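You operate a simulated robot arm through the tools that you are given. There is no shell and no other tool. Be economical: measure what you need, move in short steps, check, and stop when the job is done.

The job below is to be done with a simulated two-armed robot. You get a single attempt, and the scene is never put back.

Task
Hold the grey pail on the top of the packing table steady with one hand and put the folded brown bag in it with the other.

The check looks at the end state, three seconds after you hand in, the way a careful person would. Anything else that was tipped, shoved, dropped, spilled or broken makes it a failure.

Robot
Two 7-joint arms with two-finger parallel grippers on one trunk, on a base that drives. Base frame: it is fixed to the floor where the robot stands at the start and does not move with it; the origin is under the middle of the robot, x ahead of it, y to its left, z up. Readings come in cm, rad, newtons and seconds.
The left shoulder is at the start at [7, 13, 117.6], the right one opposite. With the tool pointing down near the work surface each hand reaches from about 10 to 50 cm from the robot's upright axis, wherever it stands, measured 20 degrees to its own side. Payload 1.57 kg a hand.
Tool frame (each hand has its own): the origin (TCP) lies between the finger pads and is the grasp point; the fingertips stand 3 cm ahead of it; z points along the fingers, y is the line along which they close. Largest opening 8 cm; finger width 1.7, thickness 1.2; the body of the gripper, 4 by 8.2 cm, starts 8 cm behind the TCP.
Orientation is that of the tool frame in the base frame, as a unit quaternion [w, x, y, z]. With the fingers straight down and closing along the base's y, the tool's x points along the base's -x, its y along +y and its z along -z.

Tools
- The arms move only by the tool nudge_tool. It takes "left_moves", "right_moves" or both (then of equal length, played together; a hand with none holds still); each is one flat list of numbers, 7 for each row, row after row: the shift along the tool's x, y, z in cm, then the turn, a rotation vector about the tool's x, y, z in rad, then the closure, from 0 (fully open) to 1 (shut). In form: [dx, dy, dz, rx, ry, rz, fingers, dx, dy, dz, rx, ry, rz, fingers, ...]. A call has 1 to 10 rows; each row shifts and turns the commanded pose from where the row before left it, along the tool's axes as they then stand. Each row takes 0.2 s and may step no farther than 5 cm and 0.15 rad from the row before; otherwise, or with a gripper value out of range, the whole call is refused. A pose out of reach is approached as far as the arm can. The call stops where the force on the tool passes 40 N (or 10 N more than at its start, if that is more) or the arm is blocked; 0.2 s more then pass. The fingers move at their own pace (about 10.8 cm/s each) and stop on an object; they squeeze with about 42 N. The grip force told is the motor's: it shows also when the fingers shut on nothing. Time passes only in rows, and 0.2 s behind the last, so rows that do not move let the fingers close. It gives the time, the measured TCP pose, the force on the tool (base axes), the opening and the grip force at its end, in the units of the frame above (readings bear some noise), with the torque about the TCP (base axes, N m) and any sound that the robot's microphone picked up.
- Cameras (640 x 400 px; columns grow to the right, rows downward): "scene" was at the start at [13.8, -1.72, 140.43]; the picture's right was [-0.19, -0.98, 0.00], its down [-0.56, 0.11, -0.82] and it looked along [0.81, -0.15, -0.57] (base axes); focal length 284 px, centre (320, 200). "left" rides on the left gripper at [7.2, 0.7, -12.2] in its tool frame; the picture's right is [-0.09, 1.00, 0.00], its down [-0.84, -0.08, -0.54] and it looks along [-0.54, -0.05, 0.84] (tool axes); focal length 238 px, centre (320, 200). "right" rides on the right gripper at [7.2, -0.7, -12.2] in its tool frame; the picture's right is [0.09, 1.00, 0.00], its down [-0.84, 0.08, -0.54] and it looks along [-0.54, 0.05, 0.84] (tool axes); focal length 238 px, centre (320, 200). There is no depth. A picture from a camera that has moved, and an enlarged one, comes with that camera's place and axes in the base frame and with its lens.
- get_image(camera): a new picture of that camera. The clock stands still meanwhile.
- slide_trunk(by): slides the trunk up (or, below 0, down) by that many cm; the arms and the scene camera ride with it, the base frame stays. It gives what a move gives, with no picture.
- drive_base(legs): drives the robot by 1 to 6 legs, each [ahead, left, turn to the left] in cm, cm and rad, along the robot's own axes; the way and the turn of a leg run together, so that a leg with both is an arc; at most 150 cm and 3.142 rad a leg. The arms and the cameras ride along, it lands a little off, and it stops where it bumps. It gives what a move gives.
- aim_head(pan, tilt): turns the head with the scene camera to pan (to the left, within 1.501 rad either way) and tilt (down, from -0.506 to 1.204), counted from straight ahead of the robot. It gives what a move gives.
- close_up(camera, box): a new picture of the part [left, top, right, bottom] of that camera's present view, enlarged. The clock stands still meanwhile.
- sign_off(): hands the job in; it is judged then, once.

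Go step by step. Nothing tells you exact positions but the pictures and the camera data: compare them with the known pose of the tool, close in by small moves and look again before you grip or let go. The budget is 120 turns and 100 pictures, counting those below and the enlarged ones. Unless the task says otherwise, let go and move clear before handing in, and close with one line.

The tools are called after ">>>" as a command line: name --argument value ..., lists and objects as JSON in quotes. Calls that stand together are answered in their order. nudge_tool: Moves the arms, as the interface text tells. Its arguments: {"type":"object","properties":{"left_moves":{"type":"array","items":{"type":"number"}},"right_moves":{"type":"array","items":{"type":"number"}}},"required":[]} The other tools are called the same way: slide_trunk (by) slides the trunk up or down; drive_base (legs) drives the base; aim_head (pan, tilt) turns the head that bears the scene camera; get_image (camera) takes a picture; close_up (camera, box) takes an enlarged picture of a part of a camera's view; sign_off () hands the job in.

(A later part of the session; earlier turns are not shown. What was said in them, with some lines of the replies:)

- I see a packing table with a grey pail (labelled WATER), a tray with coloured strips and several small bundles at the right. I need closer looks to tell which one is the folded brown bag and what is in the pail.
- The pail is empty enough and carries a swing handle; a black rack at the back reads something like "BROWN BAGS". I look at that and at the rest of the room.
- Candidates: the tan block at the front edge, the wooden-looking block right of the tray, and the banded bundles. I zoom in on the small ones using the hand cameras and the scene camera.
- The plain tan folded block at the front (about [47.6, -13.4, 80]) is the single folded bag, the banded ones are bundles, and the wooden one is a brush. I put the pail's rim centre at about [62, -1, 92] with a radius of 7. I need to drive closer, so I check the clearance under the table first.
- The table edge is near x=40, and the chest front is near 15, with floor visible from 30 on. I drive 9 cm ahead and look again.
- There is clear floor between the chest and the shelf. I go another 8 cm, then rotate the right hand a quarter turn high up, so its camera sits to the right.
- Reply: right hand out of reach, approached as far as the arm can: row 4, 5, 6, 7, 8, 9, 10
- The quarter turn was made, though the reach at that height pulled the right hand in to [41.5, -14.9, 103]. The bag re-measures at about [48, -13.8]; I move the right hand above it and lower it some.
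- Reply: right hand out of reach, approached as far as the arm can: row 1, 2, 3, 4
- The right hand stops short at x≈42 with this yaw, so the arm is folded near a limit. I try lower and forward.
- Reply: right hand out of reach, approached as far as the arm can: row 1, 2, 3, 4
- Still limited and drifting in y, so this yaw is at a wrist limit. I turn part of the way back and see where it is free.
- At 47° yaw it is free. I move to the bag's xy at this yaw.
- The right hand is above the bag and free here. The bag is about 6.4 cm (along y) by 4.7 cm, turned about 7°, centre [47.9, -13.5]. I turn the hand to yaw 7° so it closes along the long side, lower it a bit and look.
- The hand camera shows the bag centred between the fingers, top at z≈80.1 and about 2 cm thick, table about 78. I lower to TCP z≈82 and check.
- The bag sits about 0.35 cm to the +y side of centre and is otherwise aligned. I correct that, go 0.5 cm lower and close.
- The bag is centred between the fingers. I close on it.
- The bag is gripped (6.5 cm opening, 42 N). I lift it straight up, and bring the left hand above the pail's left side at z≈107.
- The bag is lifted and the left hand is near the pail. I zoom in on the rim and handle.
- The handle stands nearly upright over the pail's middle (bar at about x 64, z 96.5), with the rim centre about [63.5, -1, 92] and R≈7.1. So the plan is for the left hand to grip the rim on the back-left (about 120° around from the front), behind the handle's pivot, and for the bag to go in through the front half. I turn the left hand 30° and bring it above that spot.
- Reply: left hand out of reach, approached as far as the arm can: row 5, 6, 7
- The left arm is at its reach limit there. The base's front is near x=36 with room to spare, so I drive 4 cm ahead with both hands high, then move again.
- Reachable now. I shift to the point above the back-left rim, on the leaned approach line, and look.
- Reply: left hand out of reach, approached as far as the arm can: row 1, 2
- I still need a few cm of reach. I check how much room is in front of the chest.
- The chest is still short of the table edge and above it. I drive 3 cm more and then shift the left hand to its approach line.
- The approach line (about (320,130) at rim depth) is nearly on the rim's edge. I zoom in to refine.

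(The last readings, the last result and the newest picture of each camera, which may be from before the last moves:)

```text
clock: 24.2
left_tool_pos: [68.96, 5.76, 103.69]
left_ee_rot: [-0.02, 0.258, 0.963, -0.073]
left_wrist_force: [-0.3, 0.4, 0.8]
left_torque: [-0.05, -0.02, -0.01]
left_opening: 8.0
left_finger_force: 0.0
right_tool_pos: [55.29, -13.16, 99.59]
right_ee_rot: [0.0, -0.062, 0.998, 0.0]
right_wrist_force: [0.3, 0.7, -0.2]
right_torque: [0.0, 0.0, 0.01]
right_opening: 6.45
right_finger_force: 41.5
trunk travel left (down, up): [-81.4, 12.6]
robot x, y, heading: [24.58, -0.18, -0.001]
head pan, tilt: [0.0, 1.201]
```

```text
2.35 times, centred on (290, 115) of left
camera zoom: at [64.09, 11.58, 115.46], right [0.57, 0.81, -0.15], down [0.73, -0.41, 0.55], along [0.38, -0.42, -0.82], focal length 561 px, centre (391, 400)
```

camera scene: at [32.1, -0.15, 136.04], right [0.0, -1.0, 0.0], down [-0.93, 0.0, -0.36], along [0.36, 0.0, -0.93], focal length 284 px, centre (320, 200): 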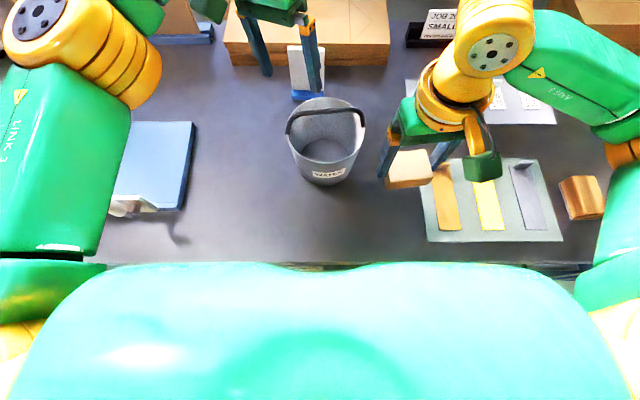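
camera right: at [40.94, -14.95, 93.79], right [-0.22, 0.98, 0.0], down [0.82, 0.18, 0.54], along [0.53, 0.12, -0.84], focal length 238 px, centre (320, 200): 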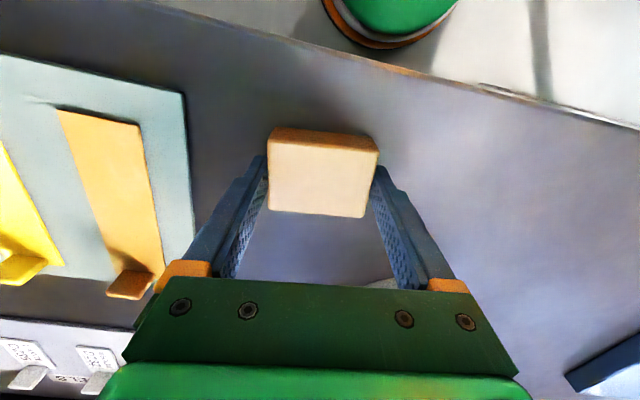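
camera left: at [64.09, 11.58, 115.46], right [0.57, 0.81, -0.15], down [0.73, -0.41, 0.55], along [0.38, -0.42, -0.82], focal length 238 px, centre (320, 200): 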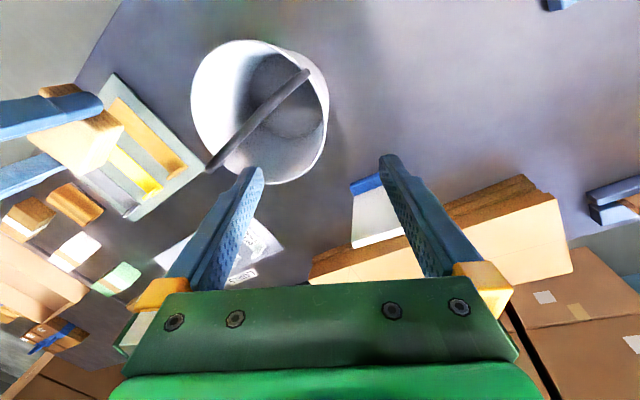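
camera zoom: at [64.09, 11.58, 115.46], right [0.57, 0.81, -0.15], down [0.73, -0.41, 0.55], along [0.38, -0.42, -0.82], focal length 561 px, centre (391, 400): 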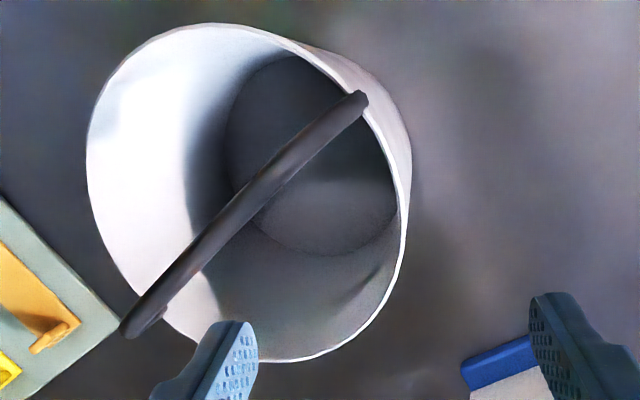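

The line needs a 0.6 cm shift outward; the tangent there is right and the handle is clear. I narrow the fingers to 5 cm, shift and go 8 cm along the approach.

>>> nudge_tool --left_moves '[0, 0.6, 0, 0, 0, 0, 0.35, 0, 0, 2, 0, 0, 0, 0.35, 0, 0, 2, 0, 0, 0, 0.35, 0, 0, 2, 0, 0, 0, 0.35, 0, 0, 2, 0, 0, 0, 0.35]'

>>> get_image --camera "left"

```text
clock: 25.4
left_tool_pos: [68.76, 5.29, 95.69]
left_ee_rot: [-0.018, 0.258, 0.963, -0.073]
left_wrist_force: [-0.7, 0.6, 0.5]
left_torque: [-0.01, -0.01, -0.02]
left_opening: 5.19
left_finger_force: 0.1
right_tool_pos: [55.03, -13.3, 99.74]
right_ee_rot: [0.001, -0.062, 0.998, 0.0]
right_wrist_force: [0.1, -0.1, -0.8]
right_torque: [0.01, 0.02, -0.01]
right_opening: 6.46
right_finger_force: 41.8
trunk travel left (down, up): [-81.4, 12.6]
robot x, y, heading: [24.57, -0.34, -0.003]
head pan, tilt: [0.0, 1.201]
```

```text
63 pictures are left
camera left: at [63.74, 10.97, 107.54], right [0.57, 0.81, -0.15], down [0.73, -0.41, 0.55], along [0.38, -0.42, -0.82], focal length 238 px, centre (320, 200)
```

left: 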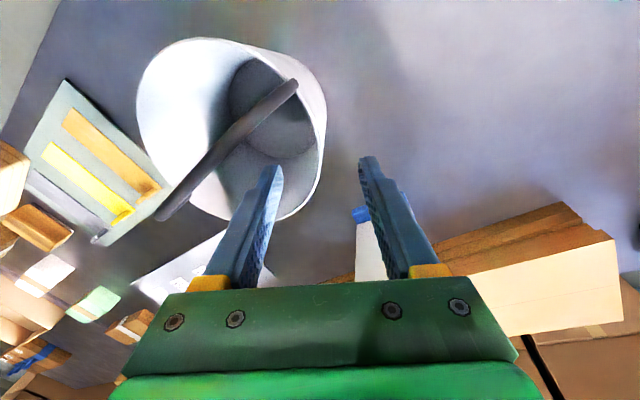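

I zoom again to check the alignment before the last centimetres.

>>> close_up --camera "left" --box '[200, 80, 420, 240]'

```text
2.50 times, centred on (310, 160) of left
camera zoom: at [63.74, 10.97, 107.54], right [0.57, 0.81, -0.15], down [0.73, -0.41, 0.55], along [0.38, -0.42, -0.82], focal length 596 px, centre (345, 300)
```

zoom: 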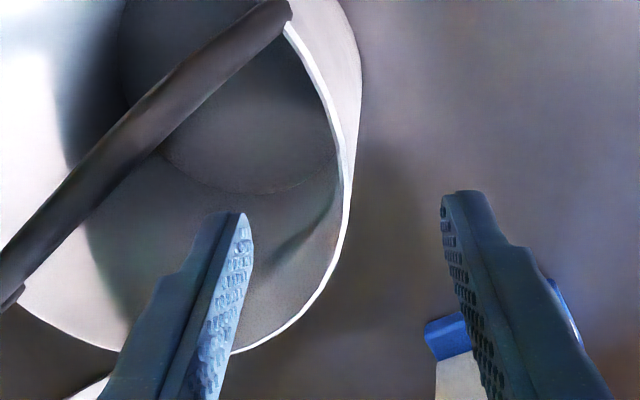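

The fingertips straddle the rim centrally with the tangent right. I go down 4.6 cm and close on the wall.

>>> nudge_tool --left_moves '[0.3, 0, 1.5, 0, 0, 0, 0.35, 0, 0, 1.5, 0, 0, 0, 0.35, 0, 0, 1.6, 0, 0, 0, 0.35]'

>>> close_up --camera "left" --box '[200, 80, 420, 240]'

```text
clock: 26.2
left_tool_pos: [68.0, 4.97, 91.18]
left_ee_rot: [-0.019, 0.259, 0.963, -0.072]
left_wrist_force: [0.1, 0.5, 1.1]
left_torque: [0.01, -0.06, 0.0]
left_opening: 5.21
left_finger_force: 0.1
right_tool_pos: [54.93, -13.3, 99.82]
right_ee_rot: [0.0, -0.062, 0.998, 0.0]
right_wrist_force: [0.3, 0.1, 0.4]
right_torque: [-0.02, -0.03, 0.01]
right_opening: 6.44
right_finger_force: 42.1
trunk travel left (down, up): [-81.4, 12.6]
robot x, y, heading: [24.38, 0.08, -0.006]
head pan, tilt: [0.0, 1.201]
```

```text
2.50 times, centred on (310, 160) of left
camera zoom: at [63.07, 10.63, 102.98], right [0.57, 0.81, -0.15], down [0.73, -0.41, 0.55], along [0.38, -0.42, -0.82], focal length 596 px, centre (345, 300)
```

zoom: 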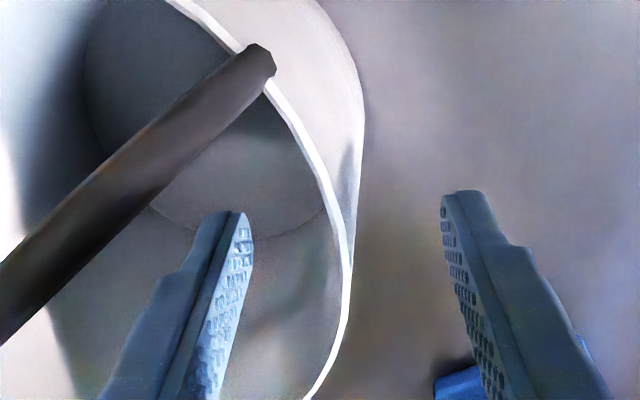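

The wall is centred between the fingers with the tips about 4 cm below the rim. I close the left hand.

>>> nudge_tool --left_moves '[0, 0, 0, 0, 0, 0, 0.7, 0, 0, 0, 0, 0, 0, 1, 0, 0, 0, 0, 0, 0, 1, 0, 0, 0, 0, 0, 0, 1]'

>>> get_image --camera "left"

>>> aim_head --pan 0.0 --tilt 0.9

>>> get_image --camera "scene"

```text
clock: 27.2
left_tool_pos: [68.01, 4.97, 91.19]
left_ee_rot: [-0.02, 0.259, 0.963, -0.073]
left_wrist_force: [0.2, 0.4, -3.0]
left_torque: [0.18, -0.1, -0.03]
left_opening: 0.44
left_finger_force: 24.9
right_tool_pos: [55.07, -13.34, 99.67]
right_ee_rot: [0.001, -0.062, 0.998, 0.0]
right_wrist_force: [0.0, -0.4, -0.7]
right_torque: [0.02, 0.02, -0.01]
right_opening: 6.49
right_finger_force: 42.0
trunk travel left (down, up): [-81.4, 12.6]
robot x, y, heading: [24.4, 0.27, -0.001]
head pan, tilt: [0.0, 1.201]
```

```text
60 pictures are left
camera left: at [63.12, 10.65, 102.99], right [0.57, 0.81, -0.15], down [0.73, -0.41, 0.55], along [0.38, -0.42, -0.82], focal length 238 px, centre (320, 200)
```

left: 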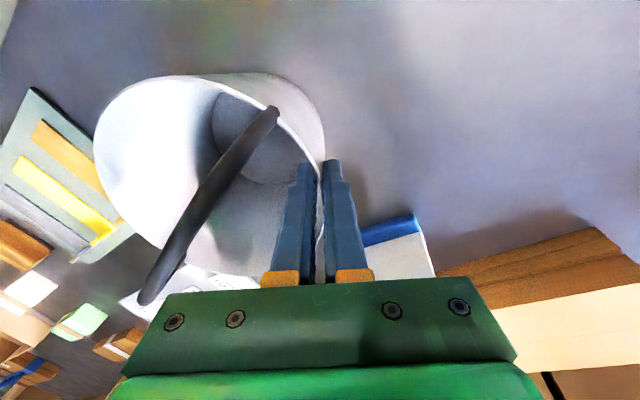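

```text
clock: 28.0
left_tool_pos: [68.14, 4.92, 91.16]
left_ee_rot: [-0.019, 0.258, 0.963, -0.073]
left_wrist_force: [0.4, -1.4, -2.6]
left_torque: [0.17, -0.1, 0.0]
left_opening: 0.45
left_finger_force: 25.0
right_tool_pos: [55.06, -13.3, 99.64]
right_ee_rot: [0.0, -0.062, 0.998, 0.0]
right_wrist_force: [0.3, 0.1, -1.2]
right_torque: [0.01, -0.01, 0.0]
right_opening: 6.49
right_finger_force: 42.1
trunk travel left (down, up): [-81.4, 12.6]
robot x, y, heading: [24.55, -0.11, -0.002]
head pan, tilt: [0.0, 0.901]
```

```text
59 pictures are left
camera scene: at [37.1, -0.17, 138.01], right [0.0, -1.0, 0.0], down [-0.78, 0.0, -0.62], along [0.62, 0.0, -0.78], focal length 284 px, centre (320, 200)
```

scene: 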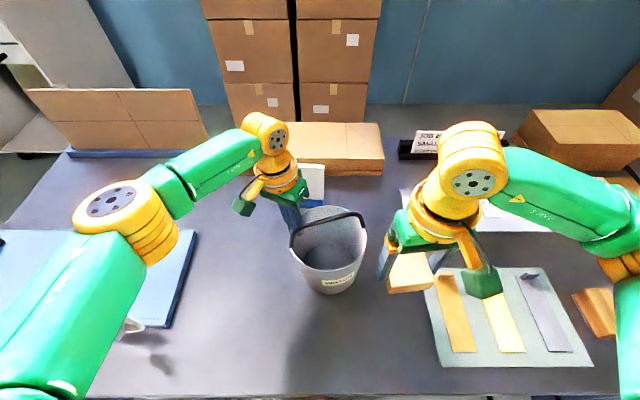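

The left hand holds the pail wall. I zoom in on the pail to measure the free front half before bringing the bag over.

>>> close_up --camera "scene" --box '[260, 190, 420, 300]'

>>> get_image --camera "right"

```text
3.64 times, centred on (340, 245) of scene
camera zoom: at [37.1, -0.17, 138.01], right [0.0, -1.0, 0.0], down [-0.78, 0.0, -0.62], along [0.62, 0.0, -0.78], focal length 1034 px, centre (247, 36)
```

zoom: 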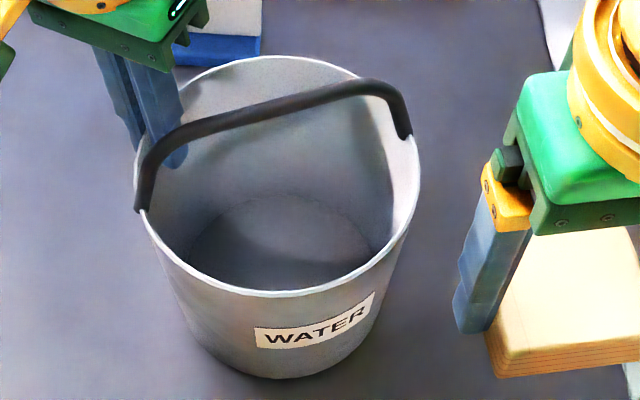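

```text
57 pictures are left
camera right: at [47.91, -14.93, 111.88], right [-0.22, 0.98, 0.0], down [0.82, 0.18, 0.54], along [0.53, 0.12, -0.84], focal length 238 px, centre (320, 200)
```

right: 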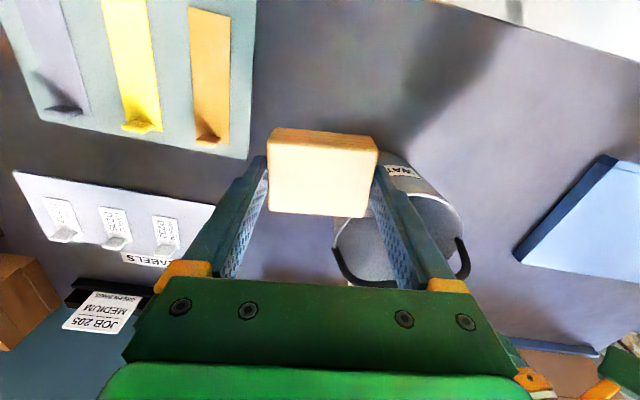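

The handle's line runs from about [63.3, 5.3] to [67.2, -8.7], so the free half faces the robot and slightly right. I turn the right hand another 0.15 rad to match, raise it 3 cm and bring the bag over to about [60.5, -2.6].

>>> nudge_tool --right_moves '[0, 0, -3, 0, 0, 0, 1, 0, 0, 0, 0, 0, -0.15, 1, -2.7, 2.9, 0, 0, 0, 0, 1, -2.7, 2.9, 0, 0, 0, 0, 1, -2.7, 2.9, 0, 0, 0, 0, 1]'

>>> get_image --camera "right"

>>> get_image --camera "scene"

>>> get_image --camera "left"

```text
clock: 29.2
left_tool_pos: [68.16, 4.95, 91.15]
left_ee_rot: [-0.019, 0.258, 0.963, -0.072]
left_wrist_force: [0.3, 0.2, -2.2]
left_torque: [0.19, -0.06, 0.0]
left_opening: 0.43
left_finger_force: 24.6
right_tool_pos: [60.11, -2.55, 102.53]
right_ee_rot: [0.0, -0.137, 0.991, -0.001]
right_wrist_force: [0.2, -0.2, 0.1]
right_torque: [-0.02, 0.02, 0.0]
right_opening: 6.47
right_finger_force: 42.1
trunk travel left (down, up): [-81.4, 12.6]
robot x, y, heading: [24.43, -0.3, 0.0]
head pan, tilt: [0.0, 0.901]
```

```text
56 pictures are left
camera right: at [53.42, -5.21, 114.78], right [-0.36, 0.93, 0.0], down [0.78, 0.3, 0.54], along [0.51, 0.19, -0.84], focal length 238 px, centre (320, 200)
```

right: 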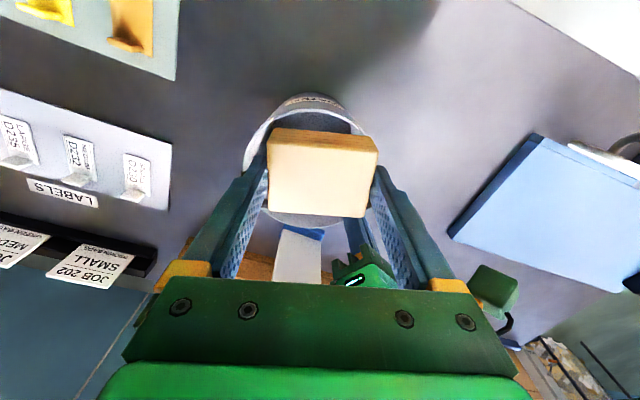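

```text
55 pictures are left
camera scene: at [37.14, 0.01, 138.01], right [0.0, -1.0, 0.0], down [-0.78, 0.0, -0.62], along [0.62, 0.0, -0.78], focal length 284 px, centre (320, 200)
```

scene: 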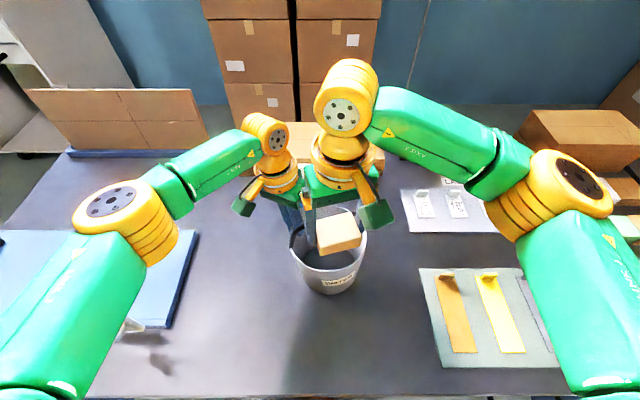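

```text
54 pictures are left
camera left: at [63.15, 10.78, 102.97], right [0.57, 0.81, -0.15], down [0.73, -0.41, 0.55], along [0.38, -0.42, -0.82], focal length 238 px, centre (320, 200)
```

left: 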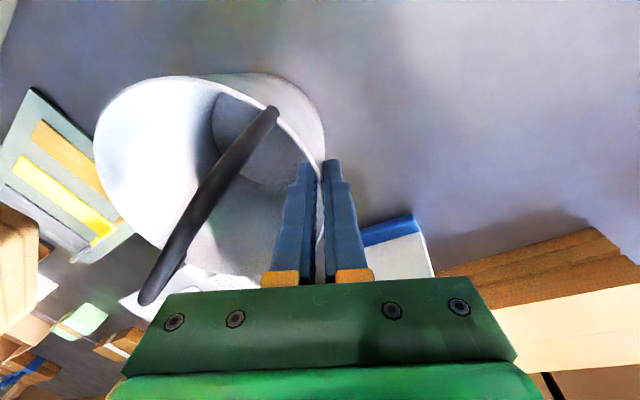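

The bag is above the pail. I zoom in to judge its position relative to the rim and bar.

>>> close_up --camera "right" --box '[220, 80, 420, 290]'

>>> close_up --camera "scene" --box '[260, 180, 420, 300]'

```text
1.90 times, centred on (320, 185) of right
camera zoom: at [53.42, -5.21, 114.78], right [-0.36, 0.93, 0.0], down [0.78, 0.3, 0.54], along [0.51, 0.19, -0.84], focal length 454 px, centre (320, 229)
```

zoom: 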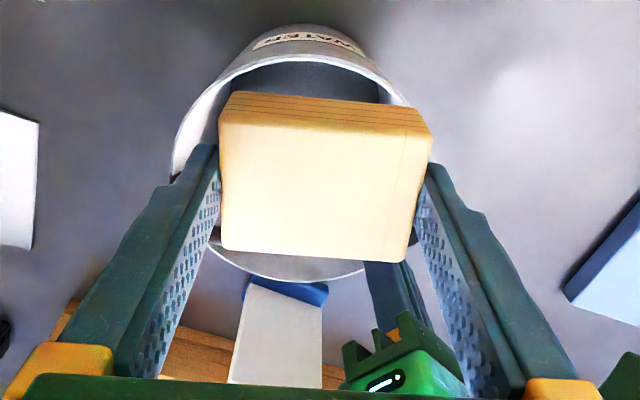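

```text
3.33 times, centred on (340, 240) of scene
camera zoom: at [37.14, 0.01, 138.01], right [0.0, -1.0, 0.0], down [-0.78, 0.0, -0.62], along [0.62, 0.0, -0.78], focal length 948 px, centre (253, 67)
```

zoom: 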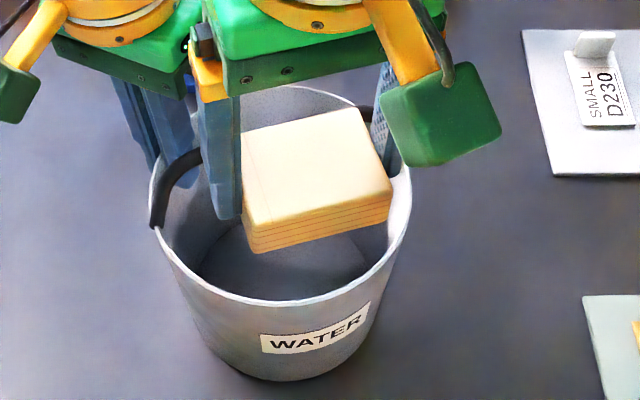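

Both views agree that the pail's centre is about 4.8 cm ahead of the hand and 0.7 cm to its -y side. I shift 1.2 ahead and 0.7 sideways, which puts the bag between bar and front rim, then descend 3 cm and check.

>>> nudge_tool --right_moves '[-1.2, -0.7, 0, 0, 0, 0, 1, 0, 0, 1.5, 0, 0, 0, 1, 0, 0, 1.5, 0, 0, 0, 1]'

>>> close_up --camera "right" --box '[220, 80, 420, 290]'

>>> close_up --camera "scene" --box '[260, 180, 420, 300]'

>>> get_image --camera "left"

```text
clock: 30.0
left_tool_pos: [68.03, 4.83, 91.27]
left_ee_rot: [-0.019, 0.259, 0.963, -0.072]
left_wrist_force: [-0.2, 0.1, -2.4]
left_torque: [0.14, -0.06, -0.01]
left_opening: 0.45
left_finger_force: 24.6
right_tool_pos: [61.72, -3.15, 99.53]
right_ee_rot: [0.001, -0.136, 0.991, 0.0]
right_wrist_force: [0.2, 0.2, -0.5]
right_torque: [-0.03, 0.04, 0.0]
right_opening: 6.45
right_finger_force: 41.4
trunk travel left (down, up): [-81.4, 12.6]
robot x, y, heading: [24.28, -0.13, -0.005]
head pan, tilt: [0.0, 0.901]
```

```text
1.90 times, centred on (320, 185) of right
camera zoom: at [55.01, -5.89, 111.73], right [-0.36, 0.93, 0.0], down [0.78, 0.3, 0.54], along [0.51, 0.19, -0.84], focal length 454 px, centre (320, 229)
```

zoom: 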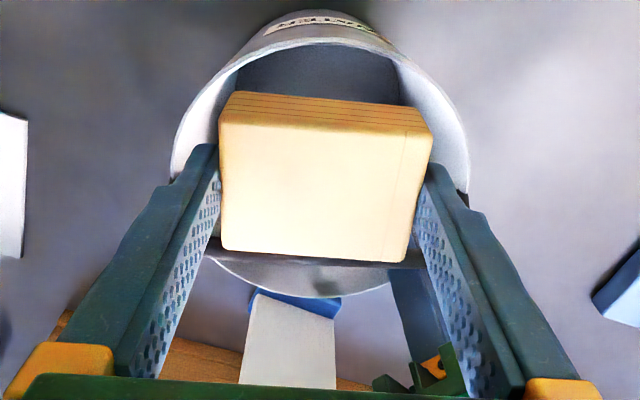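

```text
3.33 times, centred on (340, 240) of scene
camera zoom: at [37.11, -0.19, 138.01], right [0.0, -1.0, 0.0], down [-0.78, 0.0, -0.62], along [0.62, 0.0, -0.78], focal length 948 px, centre (253, 67)
```

zoom: 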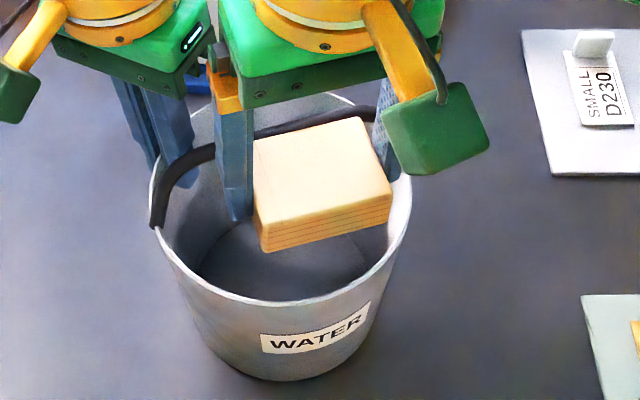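

```text
49 pictures are left
camera left: at [63.13, 10.63, 102.99], right [0.57, 0.81, -0.15], down [0.73, -0.41, 0.55], along [0.38, -0.42, -0.82], focal length 238 px, centre (320, 200)
```

left: 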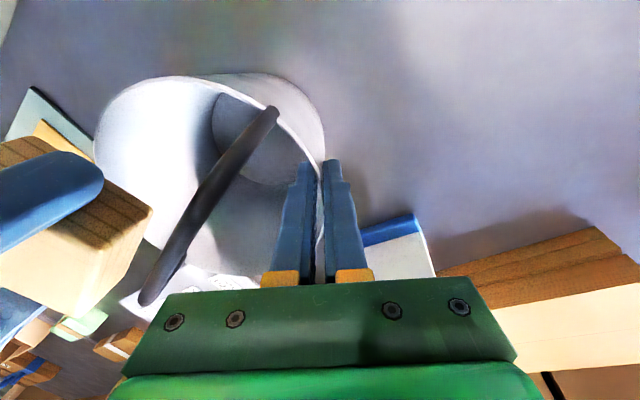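

The bag is centred sideways, with the bar over 1.2 cm behind it and the front rim tighter. I shift 0.7 cm ahead, descend 4 cm and check.

>>> nudge_tool --right_moves '[-0.7, 0, 0, 0, 0, 0, 1, 0, 0, 1.5, 0, 0, 0, 1, 0, 0, 1.5, 0, 0, 0, 1, 0, 0, 1, 0, 0, 0, 1]'

>>> close_up --camera "right" --box '[220, 80, 420, 290]'

>>> get_image --camera "left"

```text
clock: 31.0
left_tool_pos: [68.26, 4.89, 91.16]
left_ee_rot: [-0.019, 0.258, 0.963, -0.073]
left_wrist_force: [-1.1, 0.1, -2.0]
left_torque: [0.19, -0.12, -0.01]
left_opening: 0.42
left_finger_force: 25.0
right_tool_pos: [62.36, -2.96, 95.73]
right_ee_rot: [0.0, -0.137, 0.991, 0.0]
right_wrist_force: [-0.5, 0.0, -1.1]
right_torque: [0.0, 0.0, -0.04]
right_opening: 6.44
right_finger_force: 42.0
trunk travel left (down, up): [-81.4, 12.6]
robot x, y, heading: [24.41, -0.01, -0.003]
head pan, tilt: [0.0, 0.901]
```

```text
1.90 times, centred on (320, 185) of right
camera zoom: at [55.57, -5.61, 107.92], right [-0.36, 0.93, 0.0], down [0.78, 0.3, 0.54], along [0.51, 0.2, -0.84], focal length 454 px, centre (320, 229)
```

zoom: 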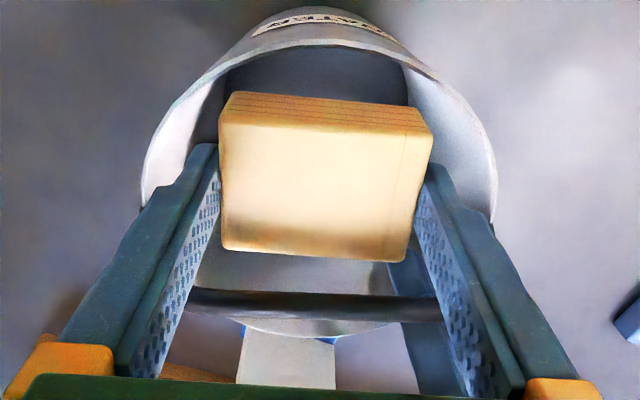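

```text
47 pictures are left
camera left: at [63.13, 10.65, 102.99], right [0.57, 0.81, -0.15], down [0.73, -0.41, 0.55], along [0.38, -0.42, -0.82], focal length 238 px, centre (320, 200)
```

left: 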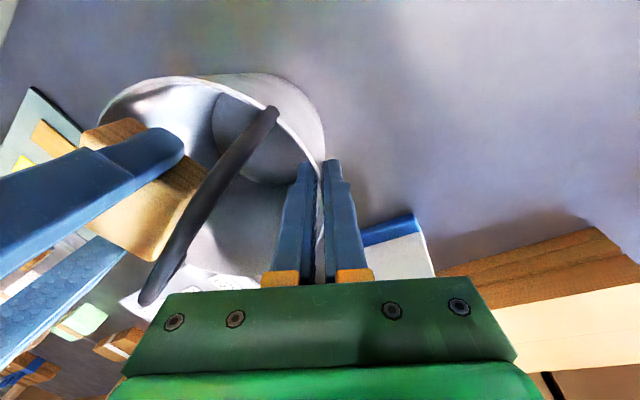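

The bag is past the bar level and inside the rim with room all round. I descend 5.5 cm, easing 0.8 cm ahead.

>>> nudge_tool --right_moves '[-0.4, 0, 1.5, 0, 0, 0, 1, -0.4, 0, 1.5, 0, 0, 0, 1, 0, 0, 1.5, 0, 0, 0, 1, 0, 0, 1, 0, 0, 0, 1]'

>>> close_up --camera "right" --box '[220, 80, 420, 290]'

>>> get_image --camera "left"

>>> close_up --camera "scene" --box '[220, 100, 420, 300]'

```text
clock: 32.0
left_tool_pos: [68.14, 4.97, 91.3]
left_ee_rot: [-0.018, 0.259, 0.963, -0.072]
left_wrist_force: [0.1, 0.0, -2.4]
left_torque: [0.16, -0.06, 0.02]
left_opening: 0.4
left_finger_force: 24.4
right_tool_pos: [63.11, -2.58, 90.06]
right_ee_rot: [0.001, -0.138, 0.99, 0.0]
right_wrist_force: [-0.7, -0.7, -0.3]
right_torque: [0.0, -0.02, 0.06]
right_opening: 6.47
right_finger_force: 42.5
trunk travel left (down, up): [-81.4, 12.6]
robot x, y, heading: [24.21, -0.22, -0.005]
head pan, tilt: [0.0, 0.901]
```

```text
1.90 times, centred on (320, 185) of right
camera zoom: at [56.36, -5.29, 102.34], right [-0.36, 0.93, 0.0], down [0.78, 0.3, 0.54], along [0.51, 0.2, -0.84], focal length 454 px, centre (320, 229)
```

zoom: 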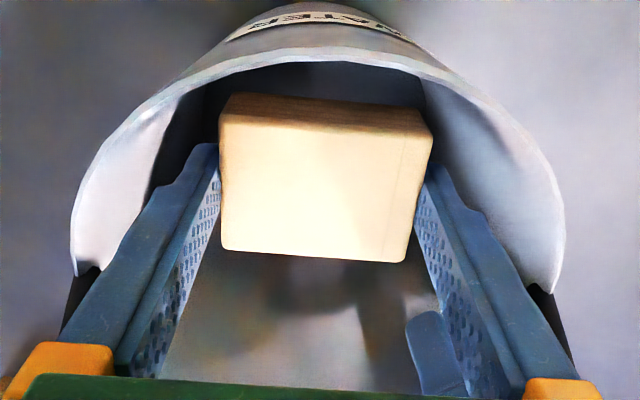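

```text
45 pictures are left
camera left: at [63.13, 10.65, 102.99], right [0.57, 0.81, -0.15], down [0.73, -0.41, 0.55], along [0.38, -0.42, -0.82], focal length 238 px, centre (320, 200)
```

left: 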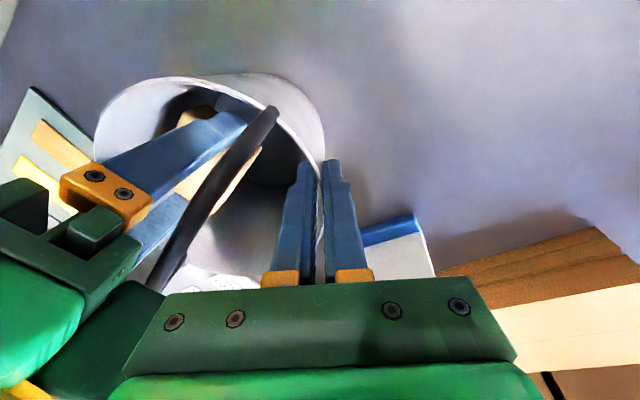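

```text
2.00 times, centred on (320, 200) of scene
camera zoom: at [37.12, -0.16, 138.01], right [0.0, -1.0, 0.0], down [-0.78, 0.0, -0.62], along [0.62, 0.0, -0.78], focal length 569 px, centre (320, 200)
```

zoom: 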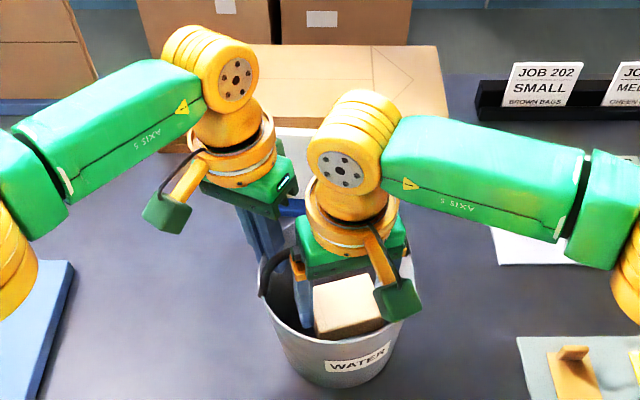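

The bag is well inside the pail. I go 1.5 cm lower, then open just enough (7.3 cm) to let it drop.

>>> nudge_tool --right_moves '[0.3, 0, 1.5, 0, 0, 0, 1, 0, 0, 0, 0, 0, 0, 0.09, 0, 0, 0, 0, 0, 0, 0.09, 0, 0, 0, 0, 0, 0, 0.09]'

>>> get_image --camera "right"

>>> get_image --camera "left"

```text
clock: 33.0
left_tool_pos: [68.11, 4.95, 91.16]
left_ee_rot: [-0.019, 0.258, 0.963, -0.071]
left_wrist_force: [0.2, 2.0, -10.0]
left_torque: [0.67, -0.26, -0.1]
left_opening: 0.43
left_finger_force: 24.6
right_tool_pos: [62.91, -2.71, 88.57]
right_ee_rot: [0.001, -0.136, 0.991, 0.001]
right_wrist_force: [-0.4, -2.1, 9.4]
right_torque: [0.13, -0.29, -0.08]
right_opening: 7.3
right_finger_force: 0.0
trunk travel left (down, up): [-81.4, 12.6]
robot x, y, heading: [24.29, -0.09, -0.005]
head pan, tilt: [0.0, 0.901]
```

```text
43 pictures are left
camera right: at [56.07, -5.43, 100.88], right [-0.36, 0.93, 0.0], down [0.78, 0.3, 0.54], along [0.51, 0.2, -0.84], focal length 238 px, centre (320, 200)
```

right: 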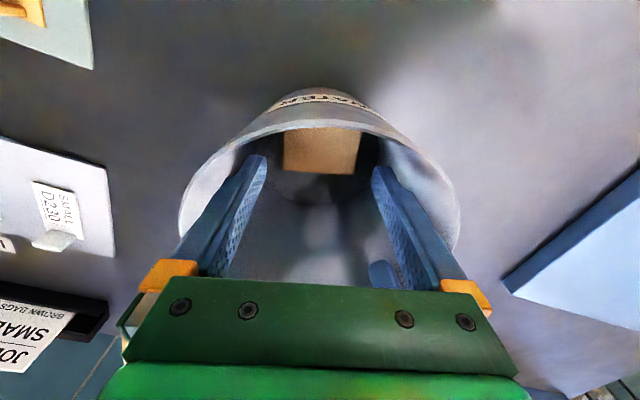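

```text
42 pictures are left
camera left: at [63.05, 10.63, 103.01], right [0.57, 0.81, -0.15], down [0.73, -0.41, 0.55], along [0.38, -0.42, -0.82], focal length 238 px, centre (320, 200)
```

left: 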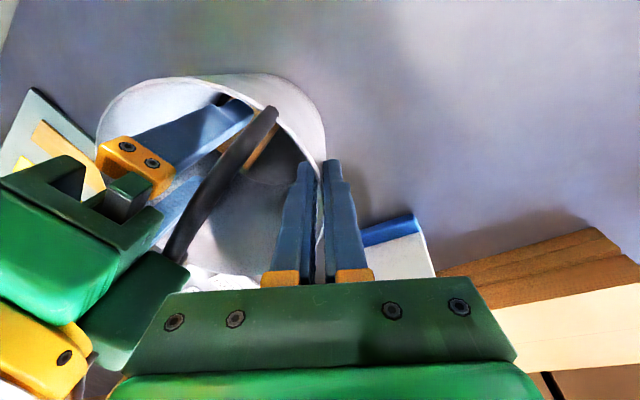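

The bag lies on the pail's bottom. The right hand feels 9 N, probably its body resting on the handle, so I raise it straight up slowly and out.

>>> nudge_tool --right_moves '[0, 0, -1, 0, 0, 0, 0.09, 0, 0, -2, 0, 0, 0, 0.09, 0, 0, -2, 0, 0, 0, 0.09, 0.3, 0, -3, 0, 0, 0, 0.09, 0, 0, -4, 0, 0, 0, 0.09, 0, 0, -4, 0, 0, 0, 0.09]'

>>> get_image --camera "right"

>>> get_image --camera "left"

```text
clock: 34.4
left_tool_pos: [68.02, 4.92, 91.2]
left_ee_rot: [-0.018, 0.258, 0.963, -0.073]
left_wrist_force: [-0.7, 0.5, -3.2]
left_torque: [0.21, -0.08, 0.0]
left_opening: 0.41
left_finger_force: 24.6
right_tool_pos: [62.56, -2.72, 104.64]
right_ee_rot: [0.001, -0.137, 0.991, 0.0]
right_wrist_force: [-0.4, -0.3, 0.0]
right_torque: [0.01, 0.0, 0.03]
right_opening: 7.28
right_finger_force: 0.0
trunk travel left (down, up): [-81.4, 12.6]
robot x, y, heading: [23.98, 0.22, -0.002]
head pan, tilt: [0.0, 0.901]
```

```text
41 pictures are left
camera right: at [55.76, -5.44, 116.93], right [-0.36, 0.93, 0.0], down [0.78, 0.3, 0.54], along [0.51, 0.19, -0.84], focal length 238 px, centre (320, 200)
```

right: 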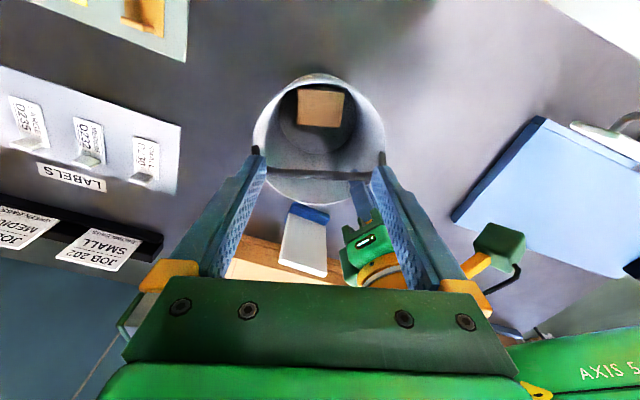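

```text
40 pictures are left
camera left: at [63.08, 10.69, 103.0], right [0.57, 0.81, -0.15], down [0.73, -0.41, 0.55], along [0.38, -0.42, -0.82], focal length 238 px, centre (320, 200)
```

left: 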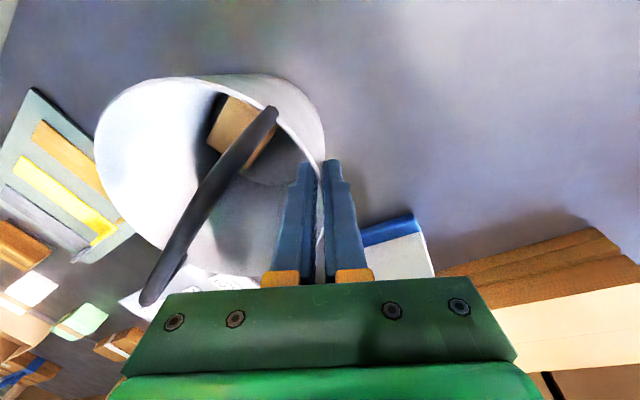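

The bag is in the pail and the right hand is free above it. I move the right hand back to its side, then open the left slowly.

>>> nudge_tool --right_moves '[2.7, -2.9, 0, 0, 0, 0, 0.09, 2.7, -2.9, 0, 0, 0, 0, 0.09, 2.7, -2.9, 0, 0, 0, 0, 0.09]'

>>> nudge_tool --left_moves '[0, 0, 0, 0, 0, 0, 0.8, 0, 0, 0, 0, 0, 0, 0.6, 0, 0, 0, 0, 0, 0, 0.4, 0, 0, 0, 0, 0, 0, 0.4]'

>>> get_image --camera "left"

```text
clock: 35.2
left_tool_pos: [68.09, 4.81, 91.28]
left_ee_rot: [-0.018, 0.259, 0.963, -0.073]
left_wrist_force: [0.8, 0.1, -3.0]
left_torque: [0.22, -0.1, 0.0]
left_opening: 0.4
left_finger_force: 24.9
right_tool_pos: [56.94, -13.72, 104.43]
right_ee_rot: [0.0, -0.136, 0.991, 0.001]
right_wrist_force: [0.3, 0.0, 0.9]
right_torque: [0.03, 0.02, 0.01]
right_opening: 7.29
right_finger_force: 0.0
trunk travel left (down, up): [-81.4, 12.6]
robot x, y, heading: [24.33, -0.42, -0.006]
head pan, tilt: [0.0, 0.901]
```

```text
clock: 36.2
left_tool_pos: [68.09, 4.93, 91.23]
left_ee_rot: [-0.019, 0.258, 0.963, -0.073]
left_wrist_force: [0.6, 0.0, -0.4]
left_torque: [-0.02, 0.0, 0.02]
left_opening: 4.81
left_finger_force: 0.1
right_tool_pos: [57.02, -13.58, 104.56]
right_ee_rot: [0.001, -0.137, 0.991, 0.0]
right_wrist_force: [-0.2, 0.1, -0.3]
right_torque: [-0.02, -0.02, 0.03]
right_opening: 7.27
right_finger_force: 0.1
trunk travel left (down, up): [-81.4, 12.6]
robot x, y, heading: [24.29, -0.41, 0.0]
head pan, tilt: [0.0, 0.901]
```

```text
39 pictures are left
camera left: at [63.07, 10.66, 103.01], right [0.57, 0.81, -0.15], down [0.73, -0.41, 0.55], along [0.38, -0.42, -0.82], focal length 238 px, centre (320, 200)
```

left: 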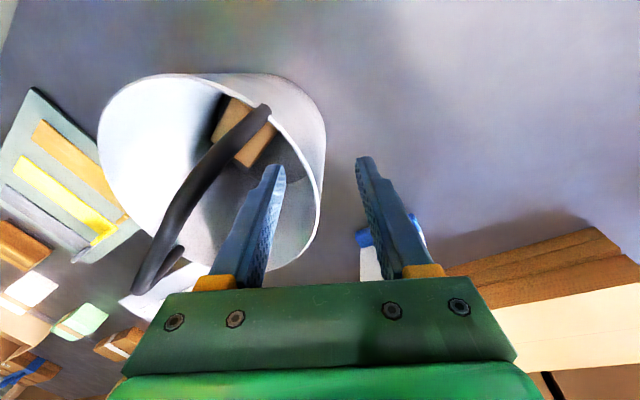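

The wall is free between the open fingers. I back the left hand out along its approach line and then away.

>>> nudge_tool --left_moves '[0, 0, -1.5, 0, 0, 0, 0.4, 0, 0, -2, 0, 0, 0, 0.4, 0, 0, -3, 0, 0, 0, 0.4, 0, 0, -3, 0, 0, 0, 0.4, 0, 0, -3, 0, 0, 0, 0.4, 0, 3, -1, 0, 0, 0, 0.4, 3, 2, -1, 0, 0, 0, 0.4, 4, 2, 0, 0, 0, 0, 0.4]'

>>> get_image --camera "scene"

>>> close_up --camera "scene" --box '[250, 170, 410, 300]'

```text
clock: 38.0
left_tool_pos: [64.33, 16.28, 103.88]
left_ee_rot: [-0.018, 0.259, 0.963, -0.073]
left_wrist_force: [0.0, 0.3, 0.0]
left_torque: [-0.04, -0.05, -0.02]
left_opening: 4.8
left_finger_force: 0.0
left hand out of reach, approached as far as the arm can: row 6
right_tool_pos: [56.89, -13.37, 104.65]
right_ee_rot: [0.001, -0.137, 0.991, -0.001]
right_wrist_force: [-1.4, 0.3, -0.2]
right_torque: [-0.01, -0.02, 0.0]
right_opening: 7.28
right_finger_force: 0.1
trunk travel left (down, up): [-81.4, 12.6]
robot x, y, heading: [24.47, -0.02, -0.008]
head pan, tilt: [0.0, 0.901]
```

```text
38 pictures are left
camera scene: at [36.85, 0.05, 138.04], right [0.0, -1.0, 0.0], down [-0.78, 0.0, -0.62], along [0.62, 0.0, -0.78], focal length 284 px, centre (320, 200)
```

scene: 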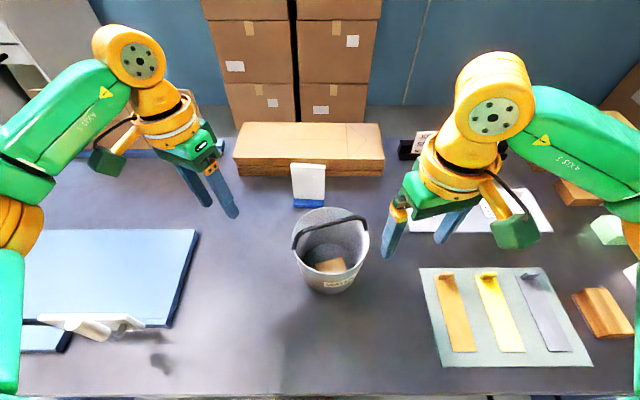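

```text
3.08 times, centred on (330, 235) of scene
camera zoom: at [36.85, 0.05, 138.04], right [0.0, -1.0, 0.0], down [-0.78, 0.0, -0.62], along [0.62, 0.0, -0.78], focal length 875 px, centre (289, 92)
```

zoom: 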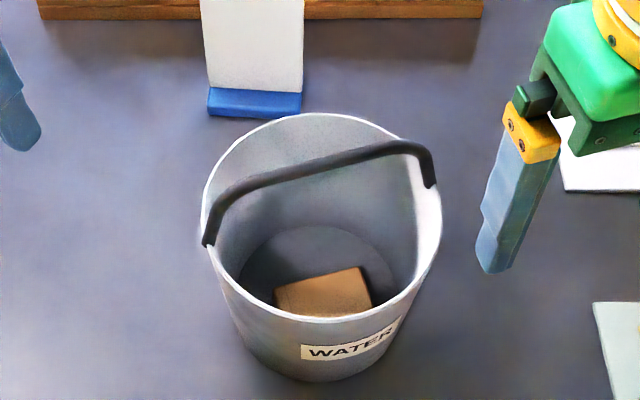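

The pail stands upright with the folded brown bag flat on its bottom; the card stand and everything else in view are undisturbed, and both hands are clear. I hand in.

>>> sign_off

```text
The job is handed in.
```

The folded brown bag is lying flat in the bottom of the grey pail. The left hand held the pail's rim while the right hand put the bag in, and both hands are now clear.
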